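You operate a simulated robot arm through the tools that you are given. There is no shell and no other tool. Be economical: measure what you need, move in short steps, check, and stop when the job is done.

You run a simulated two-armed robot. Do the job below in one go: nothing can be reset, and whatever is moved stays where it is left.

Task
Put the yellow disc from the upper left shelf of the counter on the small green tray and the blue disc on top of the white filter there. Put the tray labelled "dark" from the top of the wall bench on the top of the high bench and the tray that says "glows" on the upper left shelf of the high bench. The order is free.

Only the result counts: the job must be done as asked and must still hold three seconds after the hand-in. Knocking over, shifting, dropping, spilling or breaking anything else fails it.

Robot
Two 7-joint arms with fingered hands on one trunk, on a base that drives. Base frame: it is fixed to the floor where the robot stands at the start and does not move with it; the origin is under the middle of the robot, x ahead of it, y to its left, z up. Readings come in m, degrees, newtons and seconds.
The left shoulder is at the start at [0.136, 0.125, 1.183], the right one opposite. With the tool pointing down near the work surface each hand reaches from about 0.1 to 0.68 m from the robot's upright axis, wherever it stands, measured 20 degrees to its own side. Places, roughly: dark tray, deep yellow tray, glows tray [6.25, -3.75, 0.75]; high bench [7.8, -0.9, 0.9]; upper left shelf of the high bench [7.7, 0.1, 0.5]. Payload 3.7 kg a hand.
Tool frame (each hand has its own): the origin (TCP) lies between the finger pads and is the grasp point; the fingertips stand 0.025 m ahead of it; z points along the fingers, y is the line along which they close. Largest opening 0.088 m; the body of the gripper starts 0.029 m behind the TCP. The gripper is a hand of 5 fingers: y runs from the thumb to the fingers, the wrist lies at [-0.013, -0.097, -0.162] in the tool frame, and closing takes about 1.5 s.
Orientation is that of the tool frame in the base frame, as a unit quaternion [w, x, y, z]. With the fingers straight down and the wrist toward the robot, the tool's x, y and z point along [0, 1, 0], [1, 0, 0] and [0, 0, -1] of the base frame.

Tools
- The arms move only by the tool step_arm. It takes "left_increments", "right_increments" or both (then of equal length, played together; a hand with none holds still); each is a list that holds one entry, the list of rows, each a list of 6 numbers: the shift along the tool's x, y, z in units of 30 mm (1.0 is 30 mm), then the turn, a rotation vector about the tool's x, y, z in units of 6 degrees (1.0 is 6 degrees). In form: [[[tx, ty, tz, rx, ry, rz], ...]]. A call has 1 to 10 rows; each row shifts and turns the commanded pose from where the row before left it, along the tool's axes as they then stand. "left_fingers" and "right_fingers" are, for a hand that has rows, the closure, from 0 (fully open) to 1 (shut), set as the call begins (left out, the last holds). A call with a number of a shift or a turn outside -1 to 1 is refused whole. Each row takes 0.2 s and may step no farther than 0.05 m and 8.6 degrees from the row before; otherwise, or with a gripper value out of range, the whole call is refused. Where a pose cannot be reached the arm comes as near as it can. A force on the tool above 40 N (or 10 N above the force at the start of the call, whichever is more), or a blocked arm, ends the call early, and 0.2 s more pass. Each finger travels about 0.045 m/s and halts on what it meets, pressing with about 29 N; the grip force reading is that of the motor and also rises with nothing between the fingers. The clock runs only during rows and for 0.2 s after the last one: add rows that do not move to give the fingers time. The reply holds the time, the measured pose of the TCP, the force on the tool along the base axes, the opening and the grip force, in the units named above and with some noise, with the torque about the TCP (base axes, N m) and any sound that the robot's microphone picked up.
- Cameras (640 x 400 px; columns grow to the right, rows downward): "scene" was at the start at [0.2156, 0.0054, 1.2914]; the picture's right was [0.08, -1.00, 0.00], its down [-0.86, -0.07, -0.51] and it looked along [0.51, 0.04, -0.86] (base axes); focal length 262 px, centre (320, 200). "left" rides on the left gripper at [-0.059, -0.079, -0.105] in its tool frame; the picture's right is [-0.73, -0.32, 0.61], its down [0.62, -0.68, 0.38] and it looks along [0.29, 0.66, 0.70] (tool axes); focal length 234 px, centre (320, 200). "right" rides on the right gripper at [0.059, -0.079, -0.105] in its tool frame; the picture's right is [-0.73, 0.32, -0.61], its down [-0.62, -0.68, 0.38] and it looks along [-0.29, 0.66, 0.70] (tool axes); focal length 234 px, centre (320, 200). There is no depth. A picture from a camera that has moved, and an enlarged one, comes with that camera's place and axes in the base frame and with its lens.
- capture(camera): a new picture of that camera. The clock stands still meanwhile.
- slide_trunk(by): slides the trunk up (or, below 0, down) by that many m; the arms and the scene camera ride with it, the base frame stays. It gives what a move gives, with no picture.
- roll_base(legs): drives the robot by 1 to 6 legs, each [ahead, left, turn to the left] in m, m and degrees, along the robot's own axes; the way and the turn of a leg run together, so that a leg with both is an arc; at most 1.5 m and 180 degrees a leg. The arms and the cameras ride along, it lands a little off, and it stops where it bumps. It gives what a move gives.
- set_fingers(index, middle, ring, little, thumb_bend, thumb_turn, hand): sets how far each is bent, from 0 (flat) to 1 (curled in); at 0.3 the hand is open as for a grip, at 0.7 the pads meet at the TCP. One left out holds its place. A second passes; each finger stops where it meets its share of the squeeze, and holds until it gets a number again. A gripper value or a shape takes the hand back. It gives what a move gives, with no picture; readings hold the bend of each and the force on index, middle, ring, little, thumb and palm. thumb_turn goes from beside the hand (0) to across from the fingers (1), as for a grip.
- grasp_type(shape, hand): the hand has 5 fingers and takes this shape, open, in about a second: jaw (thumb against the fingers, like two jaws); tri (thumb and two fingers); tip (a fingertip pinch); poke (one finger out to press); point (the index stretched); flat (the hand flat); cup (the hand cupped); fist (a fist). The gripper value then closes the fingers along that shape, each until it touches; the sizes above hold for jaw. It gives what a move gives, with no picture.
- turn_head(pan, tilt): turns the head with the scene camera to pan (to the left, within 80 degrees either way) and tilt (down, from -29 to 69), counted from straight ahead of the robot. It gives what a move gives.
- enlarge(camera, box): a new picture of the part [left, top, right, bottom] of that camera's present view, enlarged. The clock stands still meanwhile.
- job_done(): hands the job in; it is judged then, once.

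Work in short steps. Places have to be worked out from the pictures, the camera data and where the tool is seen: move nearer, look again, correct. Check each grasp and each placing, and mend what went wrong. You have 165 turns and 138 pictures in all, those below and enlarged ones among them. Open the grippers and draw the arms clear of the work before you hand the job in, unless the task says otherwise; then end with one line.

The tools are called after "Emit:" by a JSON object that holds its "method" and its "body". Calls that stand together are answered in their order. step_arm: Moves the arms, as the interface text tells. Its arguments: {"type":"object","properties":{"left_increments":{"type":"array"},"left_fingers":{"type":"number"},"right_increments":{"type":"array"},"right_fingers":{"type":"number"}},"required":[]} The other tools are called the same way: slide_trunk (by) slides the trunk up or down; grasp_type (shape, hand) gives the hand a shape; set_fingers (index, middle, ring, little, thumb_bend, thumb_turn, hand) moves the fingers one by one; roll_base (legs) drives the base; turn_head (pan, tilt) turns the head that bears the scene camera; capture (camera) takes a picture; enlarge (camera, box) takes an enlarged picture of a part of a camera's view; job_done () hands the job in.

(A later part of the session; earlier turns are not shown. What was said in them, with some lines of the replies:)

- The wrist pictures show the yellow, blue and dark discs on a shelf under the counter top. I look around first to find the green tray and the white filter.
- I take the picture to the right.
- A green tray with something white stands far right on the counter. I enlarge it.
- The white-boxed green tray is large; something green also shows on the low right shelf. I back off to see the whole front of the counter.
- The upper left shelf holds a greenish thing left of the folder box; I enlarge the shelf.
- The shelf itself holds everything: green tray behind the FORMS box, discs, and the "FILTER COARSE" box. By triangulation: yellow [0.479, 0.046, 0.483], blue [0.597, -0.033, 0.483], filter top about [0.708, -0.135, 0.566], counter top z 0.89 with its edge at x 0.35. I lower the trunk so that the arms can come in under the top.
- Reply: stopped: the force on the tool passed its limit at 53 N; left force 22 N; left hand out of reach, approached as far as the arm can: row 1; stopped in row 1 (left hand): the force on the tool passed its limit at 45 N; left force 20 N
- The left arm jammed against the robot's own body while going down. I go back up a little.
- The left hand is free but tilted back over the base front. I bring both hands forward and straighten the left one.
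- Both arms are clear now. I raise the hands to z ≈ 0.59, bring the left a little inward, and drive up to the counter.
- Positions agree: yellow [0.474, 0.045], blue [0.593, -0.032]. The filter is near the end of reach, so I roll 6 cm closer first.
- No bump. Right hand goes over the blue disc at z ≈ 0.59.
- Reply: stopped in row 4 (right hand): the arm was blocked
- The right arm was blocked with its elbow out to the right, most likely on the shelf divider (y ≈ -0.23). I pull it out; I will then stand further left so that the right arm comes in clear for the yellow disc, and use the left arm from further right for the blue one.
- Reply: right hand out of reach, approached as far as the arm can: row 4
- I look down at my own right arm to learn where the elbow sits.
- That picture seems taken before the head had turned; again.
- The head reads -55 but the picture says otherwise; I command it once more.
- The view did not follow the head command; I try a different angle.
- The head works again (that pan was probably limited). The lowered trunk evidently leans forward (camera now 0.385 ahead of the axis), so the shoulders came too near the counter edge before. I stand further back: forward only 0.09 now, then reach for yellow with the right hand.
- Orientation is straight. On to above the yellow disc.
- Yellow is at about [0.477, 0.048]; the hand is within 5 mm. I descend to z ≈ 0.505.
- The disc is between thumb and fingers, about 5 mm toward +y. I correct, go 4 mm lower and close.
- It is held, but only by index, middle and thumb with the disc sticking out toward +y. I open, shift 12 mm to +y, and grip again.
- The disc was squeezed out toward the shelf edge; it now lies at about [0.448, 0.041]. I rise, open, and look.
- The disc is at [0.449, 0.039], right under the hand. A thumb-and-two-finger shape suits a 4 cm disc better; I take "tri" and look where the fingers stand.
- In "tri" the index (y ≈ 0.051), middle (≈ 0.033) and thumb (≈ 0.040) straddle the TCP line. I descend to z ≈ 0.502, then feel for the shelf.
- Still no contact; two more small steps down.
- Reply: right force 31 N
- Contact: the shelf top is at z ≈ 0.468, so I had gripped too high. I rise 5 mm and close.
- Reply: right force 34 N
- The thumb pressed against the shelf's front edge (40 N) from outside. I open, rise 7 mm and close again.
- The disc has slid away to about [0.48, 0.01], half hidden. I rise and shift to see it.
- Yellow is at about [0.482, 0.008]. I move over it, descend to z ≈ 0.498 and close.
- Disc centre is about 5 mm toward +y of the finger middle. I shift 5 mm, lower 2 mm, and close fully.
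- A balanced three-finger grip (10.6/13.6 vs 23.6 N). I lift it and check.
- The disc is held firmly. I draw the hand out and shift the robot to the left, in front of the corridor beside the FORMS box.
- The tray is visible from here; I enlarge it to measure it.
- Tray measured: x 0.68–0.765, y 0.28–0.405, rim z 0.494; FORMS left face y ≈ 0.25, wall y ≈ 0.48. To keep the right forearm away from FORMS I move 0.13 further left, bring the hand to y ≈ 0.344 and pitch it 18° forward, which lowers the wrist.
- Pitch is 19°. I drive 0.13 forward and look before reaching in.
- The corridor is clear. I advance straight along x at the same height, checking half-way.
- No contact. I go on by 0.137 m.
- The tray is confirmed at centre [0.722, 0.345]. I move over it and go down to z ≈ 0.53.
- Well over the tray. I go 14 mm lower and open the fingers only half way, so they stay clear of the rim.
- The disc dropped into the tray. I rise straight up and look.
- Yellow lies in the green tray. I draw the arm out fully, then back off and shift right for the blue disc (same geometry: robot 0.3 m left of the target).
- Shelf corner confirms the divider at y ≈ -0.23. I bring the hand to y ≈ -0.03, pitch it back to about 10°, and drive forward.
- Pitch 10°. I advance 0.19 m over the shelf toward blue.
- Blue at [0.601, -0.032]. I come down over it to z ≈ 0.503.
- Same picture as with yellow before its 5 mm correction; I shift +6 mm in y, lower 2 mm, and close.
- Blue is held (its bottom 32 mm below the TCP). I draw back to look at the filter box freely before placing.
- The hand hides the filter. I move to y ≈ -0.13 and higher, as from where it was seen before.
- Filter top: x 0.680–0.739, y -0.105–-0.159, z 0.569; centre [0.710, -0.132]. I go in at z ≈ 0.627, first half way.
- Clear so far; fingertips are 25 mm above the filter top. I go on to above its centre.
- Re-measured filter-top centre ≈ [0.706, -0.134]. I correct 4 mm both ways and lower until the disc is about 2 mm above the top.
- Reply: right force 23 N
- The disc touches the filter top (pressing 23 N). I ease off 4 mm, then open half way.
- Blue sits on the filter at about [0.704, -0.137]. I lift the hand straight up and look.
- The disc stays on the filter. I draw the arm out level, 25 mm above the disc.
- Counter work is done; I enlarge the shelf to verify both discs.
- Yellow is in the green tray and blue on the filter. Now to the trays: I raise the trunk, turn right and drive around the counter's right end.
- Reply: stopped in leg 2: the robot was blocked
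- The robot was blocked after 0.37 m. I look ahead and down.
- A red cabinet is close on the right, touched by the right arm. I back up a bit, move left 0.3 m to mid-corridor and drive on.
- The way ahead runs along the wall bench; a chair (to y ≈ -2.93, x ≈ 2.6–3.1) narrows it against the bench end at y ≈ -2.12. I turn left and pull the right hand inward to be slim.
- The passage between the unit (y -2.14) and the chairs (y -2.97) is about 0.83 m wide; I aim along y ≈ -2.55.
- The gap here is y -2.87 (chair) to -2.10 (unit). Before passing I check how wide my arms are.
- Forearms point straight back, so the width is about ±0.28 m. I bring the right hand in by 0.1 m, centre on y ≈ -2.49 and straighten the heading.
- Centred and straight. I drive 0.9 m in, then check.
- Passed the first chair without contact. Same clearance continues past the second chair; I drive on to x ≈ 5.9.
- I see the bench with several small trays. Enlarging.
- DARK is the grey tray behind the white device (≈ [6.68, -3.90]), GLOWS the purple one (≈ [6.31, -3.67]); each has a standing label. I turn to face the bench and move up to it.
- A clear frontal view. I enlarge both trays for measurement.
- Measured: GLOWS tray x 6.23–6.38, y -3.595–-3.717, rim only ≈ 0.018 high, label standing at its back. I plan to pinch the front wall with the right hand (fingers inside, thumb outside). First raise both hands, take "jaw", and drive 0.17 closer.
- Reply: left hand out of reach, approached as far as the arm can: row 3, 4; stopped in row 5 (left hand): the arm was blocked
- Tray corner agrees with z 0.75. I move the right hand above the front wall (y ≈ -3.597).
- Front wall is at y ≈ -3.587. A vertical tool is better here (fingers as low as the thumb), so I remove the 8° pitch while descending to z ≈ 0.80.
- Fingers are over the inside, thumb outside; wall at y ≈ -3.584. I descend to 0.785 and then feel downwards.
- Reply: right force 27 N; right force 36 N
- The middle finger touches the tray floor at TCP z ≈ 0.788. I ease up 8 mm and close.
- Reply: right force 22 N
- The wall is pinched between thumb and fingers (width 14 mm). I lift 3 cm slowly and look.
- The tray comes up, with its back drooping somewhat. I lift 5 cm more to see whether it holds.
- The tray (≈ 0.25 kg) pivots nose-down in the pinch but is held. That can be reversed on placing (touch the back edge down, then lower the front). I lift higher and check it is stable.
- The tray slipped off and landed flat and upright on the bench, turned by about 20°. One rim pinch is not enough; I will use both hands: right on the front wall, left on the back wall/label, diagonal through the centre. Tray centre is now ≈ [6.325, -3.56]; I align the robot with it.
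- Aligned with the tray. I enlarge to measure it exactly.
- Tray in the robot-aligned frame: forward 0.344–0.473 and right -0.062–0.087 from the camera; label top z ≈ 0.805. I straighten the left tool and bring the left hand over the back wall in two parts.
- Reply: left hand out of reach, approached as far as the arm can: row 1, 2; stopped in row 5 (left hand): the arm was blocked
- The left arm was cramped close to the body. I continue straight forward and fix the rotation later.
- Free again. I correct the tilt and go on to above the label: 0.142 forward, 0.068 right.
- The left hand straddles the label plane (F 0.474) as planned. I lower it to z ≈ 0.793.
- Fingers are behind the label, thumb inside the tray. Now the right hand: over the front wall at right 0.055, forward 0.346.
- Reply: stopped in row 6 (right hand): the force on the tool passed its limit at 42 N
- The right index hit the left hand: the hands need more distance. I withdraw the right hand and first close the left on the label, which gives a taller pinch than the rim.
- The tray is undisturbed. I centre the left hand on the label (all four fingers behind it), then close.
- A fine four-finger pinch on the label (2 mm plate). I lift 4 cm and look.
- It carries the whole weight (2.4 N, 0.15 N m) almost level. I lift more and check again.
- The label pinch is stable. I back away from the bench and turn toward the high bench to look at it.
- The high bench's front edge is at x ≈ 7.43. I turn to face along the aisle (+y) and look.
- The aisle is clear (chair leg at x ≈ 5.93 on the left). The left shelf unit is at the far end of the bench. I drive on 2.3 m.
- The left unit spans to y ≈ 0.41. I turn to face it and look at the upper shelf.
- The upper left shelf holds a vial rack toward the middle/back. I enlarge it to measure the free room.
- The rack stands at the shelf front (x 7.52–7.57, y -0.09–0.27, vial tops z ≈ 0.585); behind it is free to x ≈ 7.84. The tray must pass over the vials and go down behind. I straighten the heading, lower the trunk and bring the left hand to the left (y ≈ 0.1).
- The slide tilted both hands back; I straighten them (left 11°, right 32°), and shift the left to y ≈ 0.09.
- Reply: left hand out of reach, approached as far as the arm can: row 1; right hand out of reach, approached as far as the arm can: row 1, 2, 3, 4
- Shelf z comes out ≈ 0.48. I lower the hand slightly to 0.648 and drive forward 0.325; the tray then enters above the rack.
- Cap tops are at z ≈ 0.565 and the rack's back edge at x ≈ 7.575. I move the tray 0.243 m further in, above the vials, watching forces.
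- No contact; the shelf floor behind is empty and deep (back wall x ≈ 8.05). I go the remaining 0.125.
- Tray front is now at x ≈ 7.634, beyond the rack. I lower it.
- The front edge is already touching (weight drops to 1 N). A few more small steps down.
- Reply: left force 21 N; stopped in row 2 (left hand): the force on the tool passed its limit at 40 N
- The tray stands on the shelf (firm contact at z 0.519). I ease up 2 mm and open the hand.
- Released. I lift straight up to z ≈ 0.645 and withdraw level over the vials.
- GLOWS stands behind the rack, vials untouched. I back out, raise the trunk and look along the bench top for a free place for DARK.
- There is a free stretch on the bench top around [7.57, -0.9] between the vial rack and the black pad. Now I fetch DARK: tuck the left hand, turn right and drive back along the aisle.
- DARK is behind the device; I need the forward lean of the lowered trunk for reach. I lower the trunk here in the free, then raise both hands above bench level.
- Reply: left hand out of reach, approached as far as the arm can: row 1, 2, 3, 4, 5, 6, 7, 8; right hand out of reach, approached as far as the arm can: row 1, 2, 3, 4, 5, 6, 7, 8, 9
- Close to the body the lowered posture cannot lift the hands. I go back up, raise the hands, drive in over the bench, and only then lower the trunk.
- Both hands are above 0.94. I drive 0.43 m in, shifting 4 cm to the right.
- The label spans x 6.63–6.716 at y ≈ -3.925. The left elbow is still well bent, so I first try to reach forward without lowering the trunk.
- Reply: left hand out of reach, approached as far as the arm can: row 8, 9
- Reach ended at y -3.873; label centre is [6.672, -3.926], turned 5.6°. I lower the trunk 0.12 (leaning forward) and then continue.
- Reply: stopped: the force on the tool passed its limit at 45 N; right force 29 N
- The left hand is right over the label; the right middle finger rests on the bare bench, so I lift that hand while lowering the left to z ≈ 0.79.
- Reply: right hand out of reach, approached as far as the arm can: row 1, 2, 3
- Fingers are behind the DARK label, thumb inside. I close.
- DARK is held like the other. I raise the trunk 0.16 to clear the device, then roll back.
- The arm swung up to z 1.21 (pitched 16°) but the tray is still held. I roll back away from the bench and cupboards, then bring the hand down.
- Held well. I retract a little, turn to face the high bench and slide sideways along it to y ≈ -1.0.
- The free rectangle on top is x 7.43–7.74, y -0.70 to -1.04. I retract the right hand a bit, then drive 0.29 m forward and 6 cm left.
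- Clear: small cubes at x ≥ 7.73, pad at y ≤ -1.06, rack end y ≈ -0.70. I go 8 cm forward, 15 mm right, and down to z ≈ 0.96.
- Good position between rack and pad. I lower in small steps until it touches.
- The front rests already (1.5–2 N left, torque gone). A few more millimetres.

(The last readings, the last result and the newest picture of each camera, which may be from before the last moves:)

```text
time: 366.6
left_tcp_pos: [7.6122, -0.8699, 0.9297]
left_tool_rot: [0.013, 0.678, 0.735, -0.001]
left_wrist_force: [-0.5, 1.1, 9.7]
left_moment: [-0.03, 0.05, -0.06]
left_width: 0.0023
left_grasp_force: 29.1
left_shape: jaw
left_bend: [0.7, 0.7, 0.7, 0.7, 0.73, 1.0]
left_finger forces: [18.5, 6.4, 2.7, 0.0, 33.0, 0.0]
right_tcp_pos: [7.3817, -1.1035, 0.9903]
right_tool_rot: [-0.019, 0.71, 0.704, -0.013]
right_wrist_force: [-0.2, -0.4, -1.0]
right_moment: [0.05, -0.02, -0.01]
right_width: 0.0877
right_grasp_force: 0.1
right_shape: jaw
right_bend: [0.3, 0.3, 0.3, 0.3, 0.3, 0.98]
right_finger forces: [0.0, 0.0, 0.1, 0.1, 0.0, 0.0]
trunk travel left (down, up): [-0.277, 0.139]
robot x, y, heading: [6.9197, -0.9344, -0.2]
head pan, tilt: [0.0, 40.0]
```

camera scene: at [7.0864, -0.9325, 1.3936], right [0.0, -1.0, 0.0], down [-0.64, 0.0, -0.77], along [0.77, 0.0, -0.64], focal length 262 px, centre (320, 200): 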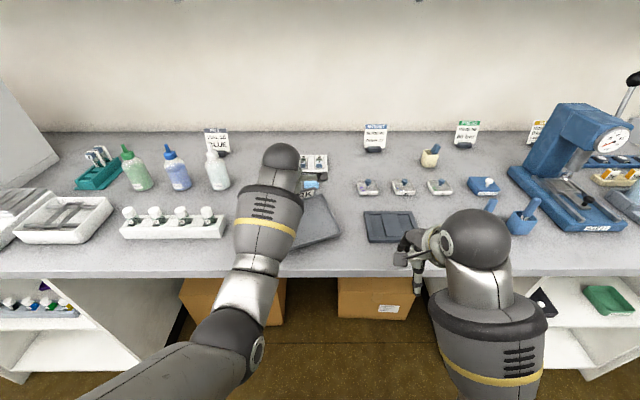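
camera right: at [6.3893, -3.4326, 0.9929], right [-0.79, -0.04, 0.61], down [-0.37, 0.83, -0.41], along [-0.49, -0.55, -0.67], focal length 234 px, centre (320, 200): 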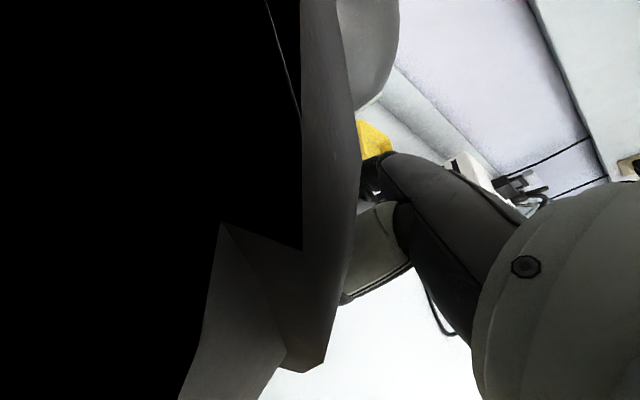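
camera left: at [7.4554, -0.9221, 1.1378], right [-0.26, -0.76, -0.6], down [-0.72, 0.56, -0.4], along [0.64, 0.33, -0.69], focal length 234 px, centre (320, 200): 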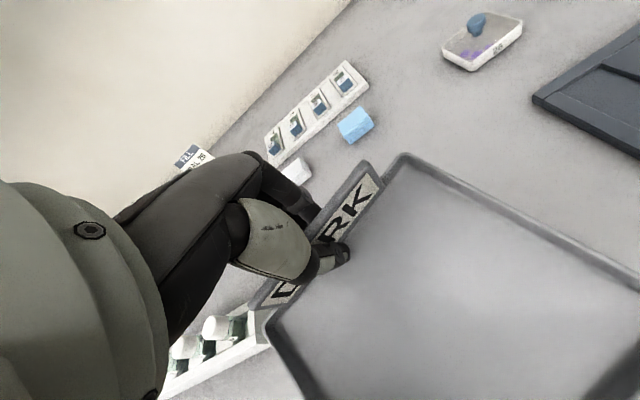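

Firm contact at z 0.929 (9.7 N). I open the hand and lift it straight up.

Emit:
{"method": "step_arm", "body": {"left_increments": [[[0, 0, 0, 0, 0, 0], [0, 0, 0, 0, 0, 0], [0, 0, 0, 0, 0, 0], [0, 0, 0, 0, 0, 0], [0, 0, 0, 0, 0, 0], [0, 0, 0, 0, 0, 0], [0, 0, 0, 0, 0, 0]]], "left_fingers": 0}}

Emit:
{"method": "capture", "body": {"camera": "left"}}

Emit:
{"method": "step_arm", "body": {"left_increments": [[[0, 0, -0.4, 0, 0, 0], [0, 0, -0.7, 0, 0, 0], [0, 0, -0.8, 0, 0, 0], [0, 0, -0.8, 0, 0, 0], [0, 0, -0.8, 0, 0, 0], [0, 0, 0, 0, 0, 0]]]}}

Emit:
{"method": "capture", "body": {"camera": "left"}}

```text
time: 368.2
left_tcp_pos: [7.6102, -0.87, 0.9266]
left_tool_rot: [0.011, 0.678, 0.735, -0.003]
left_wrist_force: [0.2, -0.5, -0.1]
left_moment: [0.01, -0.03, 0.0]
left_width: 0.0878
left_grasp_force: 0.0
left_shape: jaw
left_bend: [0.3, 0.3, 0.3, 0.3, 0.3, 0.97]
left_finger forces: [0.0, 0.0, 0.0, 0.0, 0.0, 0.0]
right_tcp_pos: [7.3834, -1.1036, 0.9887]
right_tool_rot: [-0.019, 0.71, 0.704, -0.014]
right_wrist_force: [0.0, -0.8, -0.4]
right_moment: [0.01, 0.0, -0.02]
right_width: 0.0879
right_grasp_force: 0.1
right_shape: jaw
right_bend: [0.3, 0.3, 0.3, 0.3, 0.3, 0.98]
right_finger forces: [0.0, 0.1, 0.0, 0.0, 0.0, 0.0]
trunk travel left (down, up): [-0.277, 0.139]
robot x, y, heading: [6.9235, -0.9339, -0.0]
head pan, tilt: [0.0, 40.0]
```

```text
19 pictures are left
camera left: at [7.5373, -0.9327, 1.0314], right [-0.26, -0.76, -0.6], down [-0.72, 0.56, -0.4], along [0.64, 0.33, -0.69], focal length 234 px, centre (320, 200)
```

left: 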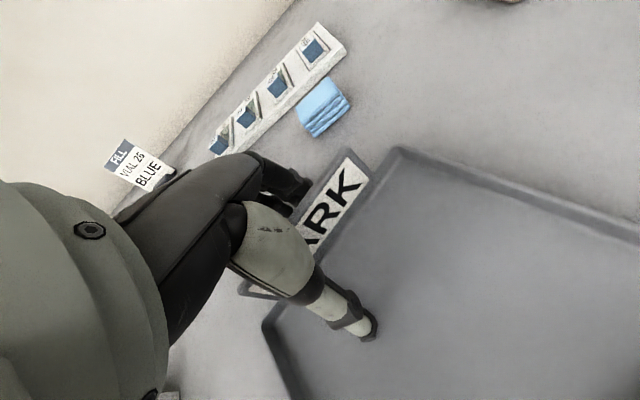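

```text
time: 369.6
left_tcp_pos: [7.61, -0.8688, 1.0311]
left_tool_rot: [0.012, 0.678, 0.735, -0.003]
left_wrist_force: [-0.3, -0.8, 0.5]
left_moment: [-0.01, 0.01, -0.02]
left_width: 0.0878
left_grasp_force: 0.0
left_shape: jaw
left_bend: [0.3, 0.3, 0.3, 0.3, 0.3, 0.97]
left_finger forces: [0.0, 0.0, 0.0, 0.0, 0.1, 0.1]
right_tcp_pos: [7.3828, -1.1044, 0.9897]
right_tool_rot: [-0.019, 0.71, 0.704, -0.015]
right_wrist_force: [0.3, 0.7, -0.4]
right_moment: [0.0, 0.01, 0.01]
right_width: 0.0878
right_grasp_force: 0.0
right_shape: jaw
right_bend: [0.3, 0.3, 0.3, 0.3, 0.3, 0.98]
right_finger forces: [0.1, 0.0, 0.0, 0.1, 0.0, 0.1]
trunk travel left (down, up): [-0.277, 0.139]
robot x, y, heading: [6.9208, -0.9319, -0.1]
head pan, tilt: [0.0, 40.0]
```

```text
18 pictures are left
camera left: at [7.5357, -0.9321, 1.1371], right [-0.26, -0.76, -0.6], down [-0.72, 0.56, -0.4], along [0.64, 0.33, -0.69], focal length 234 px, centre (320, 200)
```

left: 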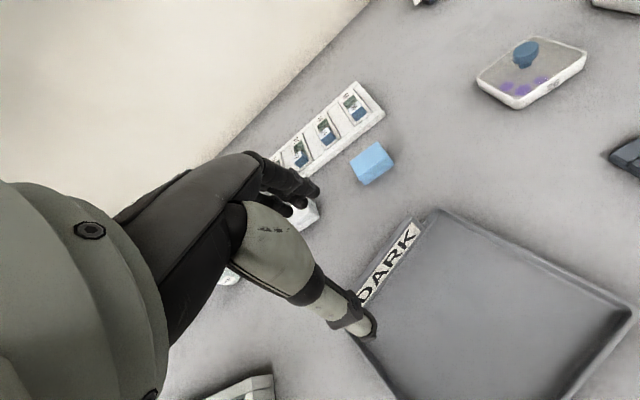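

DARK stands on the high bench. I roll back clear and check both trays.

Emit:
{"method": "roll_base", "body": {"legs": [[-0.42, 0, 0]]}}

Emit:
{"method": "turn_head", "body": {"pan": 20, "tilt": 40}}

Emit:
{"method": "capture", "body": {"camera": "scene"}}

```text
time: 372.3
left_tcp_pos: [7.1857, -0.8669, 1.0319]
left_tool_rot: [0.011, 0.678, 0.735, -0.002]
left_wrist_force: [-0.2, -0.2, 0.1]
left_moment: [0.01, 0.02, 0.02]
left_width: 0.088
left_grasp_force: 0.1
left_shape: jaw
left_bend: [0.3, 0.3, 0.3, 0.3, 0.3, 0.97]
left_finger forces: [0.0, 0.0, 0.1, 0.0, 0.0, 0.0]
right_tcp_pos: [6.958, -1.1015, 0.9901]
right_tool_rot: [-0.019, 0.709, 0.705, -0.014]
right_wrist_force: [0.0, 0.3, 0.1]
right_moment: [-0.02, -0.04, -0.02]
right_width: 0.0877
right_grasp_force: 0.1
right_shape: jaw
right_bend: [0.3, 0.3, 0.3, 0.3, 0.3, 0.98]
right_finger forces: [0.1, 0.0, 0.1, 0.0, 0.0, 0.1]
trunk travel left (down, up): [-0.277, 0.139]
robot x, y, heading: [6.4978, -0.9269, -0.1]
head pan, tilt: [0.0, 40.0]
```

```text
time: 373.1
left_tcp_pos: [7.185, -0.8674, 1.0328]
left_tool_rot: [0.012, 0.679, 0.734, -0.002]
left_wrist_force: [0.8, -0.9, 0.3]
left_moment: [0.0, -0.03, -0.02]
left_width: 0.0879
left_grasp_force: 0.1
left_shape: jaw
left_bend: [0.3, 0.3, 0.3, 0.3, 0.3, 0.97]
left_finger forces: [0.0, 0.0, 0.0, 0.1, 0.1, 0.0]
right_tcp_pos: [6.9589, -1.102, 0.9899]
right_tool_rot: [-0.02, 0.71, 0.704, -0.014]
right_wrist_force: [0.0, 0.0, 0.3]
right_moment: [0.0, -0.01, -0.01]
right_width: 0.0877
right_grasp_force: 0.0
right_shape: jaw
right_bend: [0.3, 0.3, 0.3, 0.3, 0.3, 0.98]
right_finger forces: [0.1, 0.1, 0.0, 0.1, 0.0, 0.1]
trunk travel left (down, up): [-0.277, 0.139]
robot x, y, heading: [6.4964, -0.9333, 0.2]
head pan, tilt: [20.0, 40.0]
```

```text
17 pictures are left
camera scene: at [6.6569, -0.9016, 1.3936], right [0.34, -0.94, 0.0], down [-0.61, -0.22, -0.77], along [0.72, 0.26, -0.64], focal length 262 px, centre (320, 200)
```

scene: 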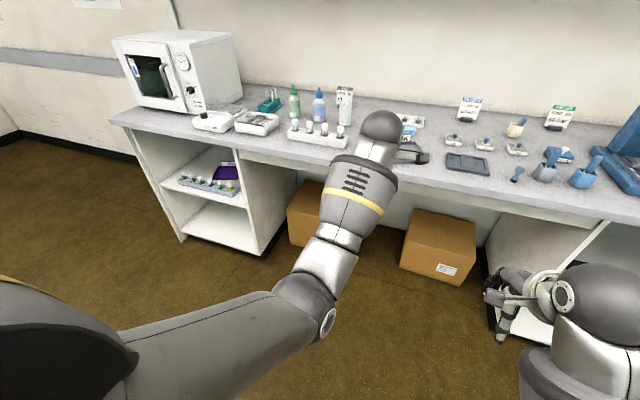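

GLOWS is on the upper left shelf behind the rack, and the last hand picture showed DARK flat on the bench top. The hands are open and clear, and both discs were checked earlier, so I hand in.

Emit:
{"method": "job_done", "body": {}}

```text
The job is handed in.
```

I handed the job in with all four pieces placed: the yellow disc on the small green tray, the blue disc on the white filter, the DARK tray on top of the high bench and the GLOWS tray on its upper left shelf. The GLOWS tray slipped from the first grip and dropped flat onto the wall bench before I moved it.
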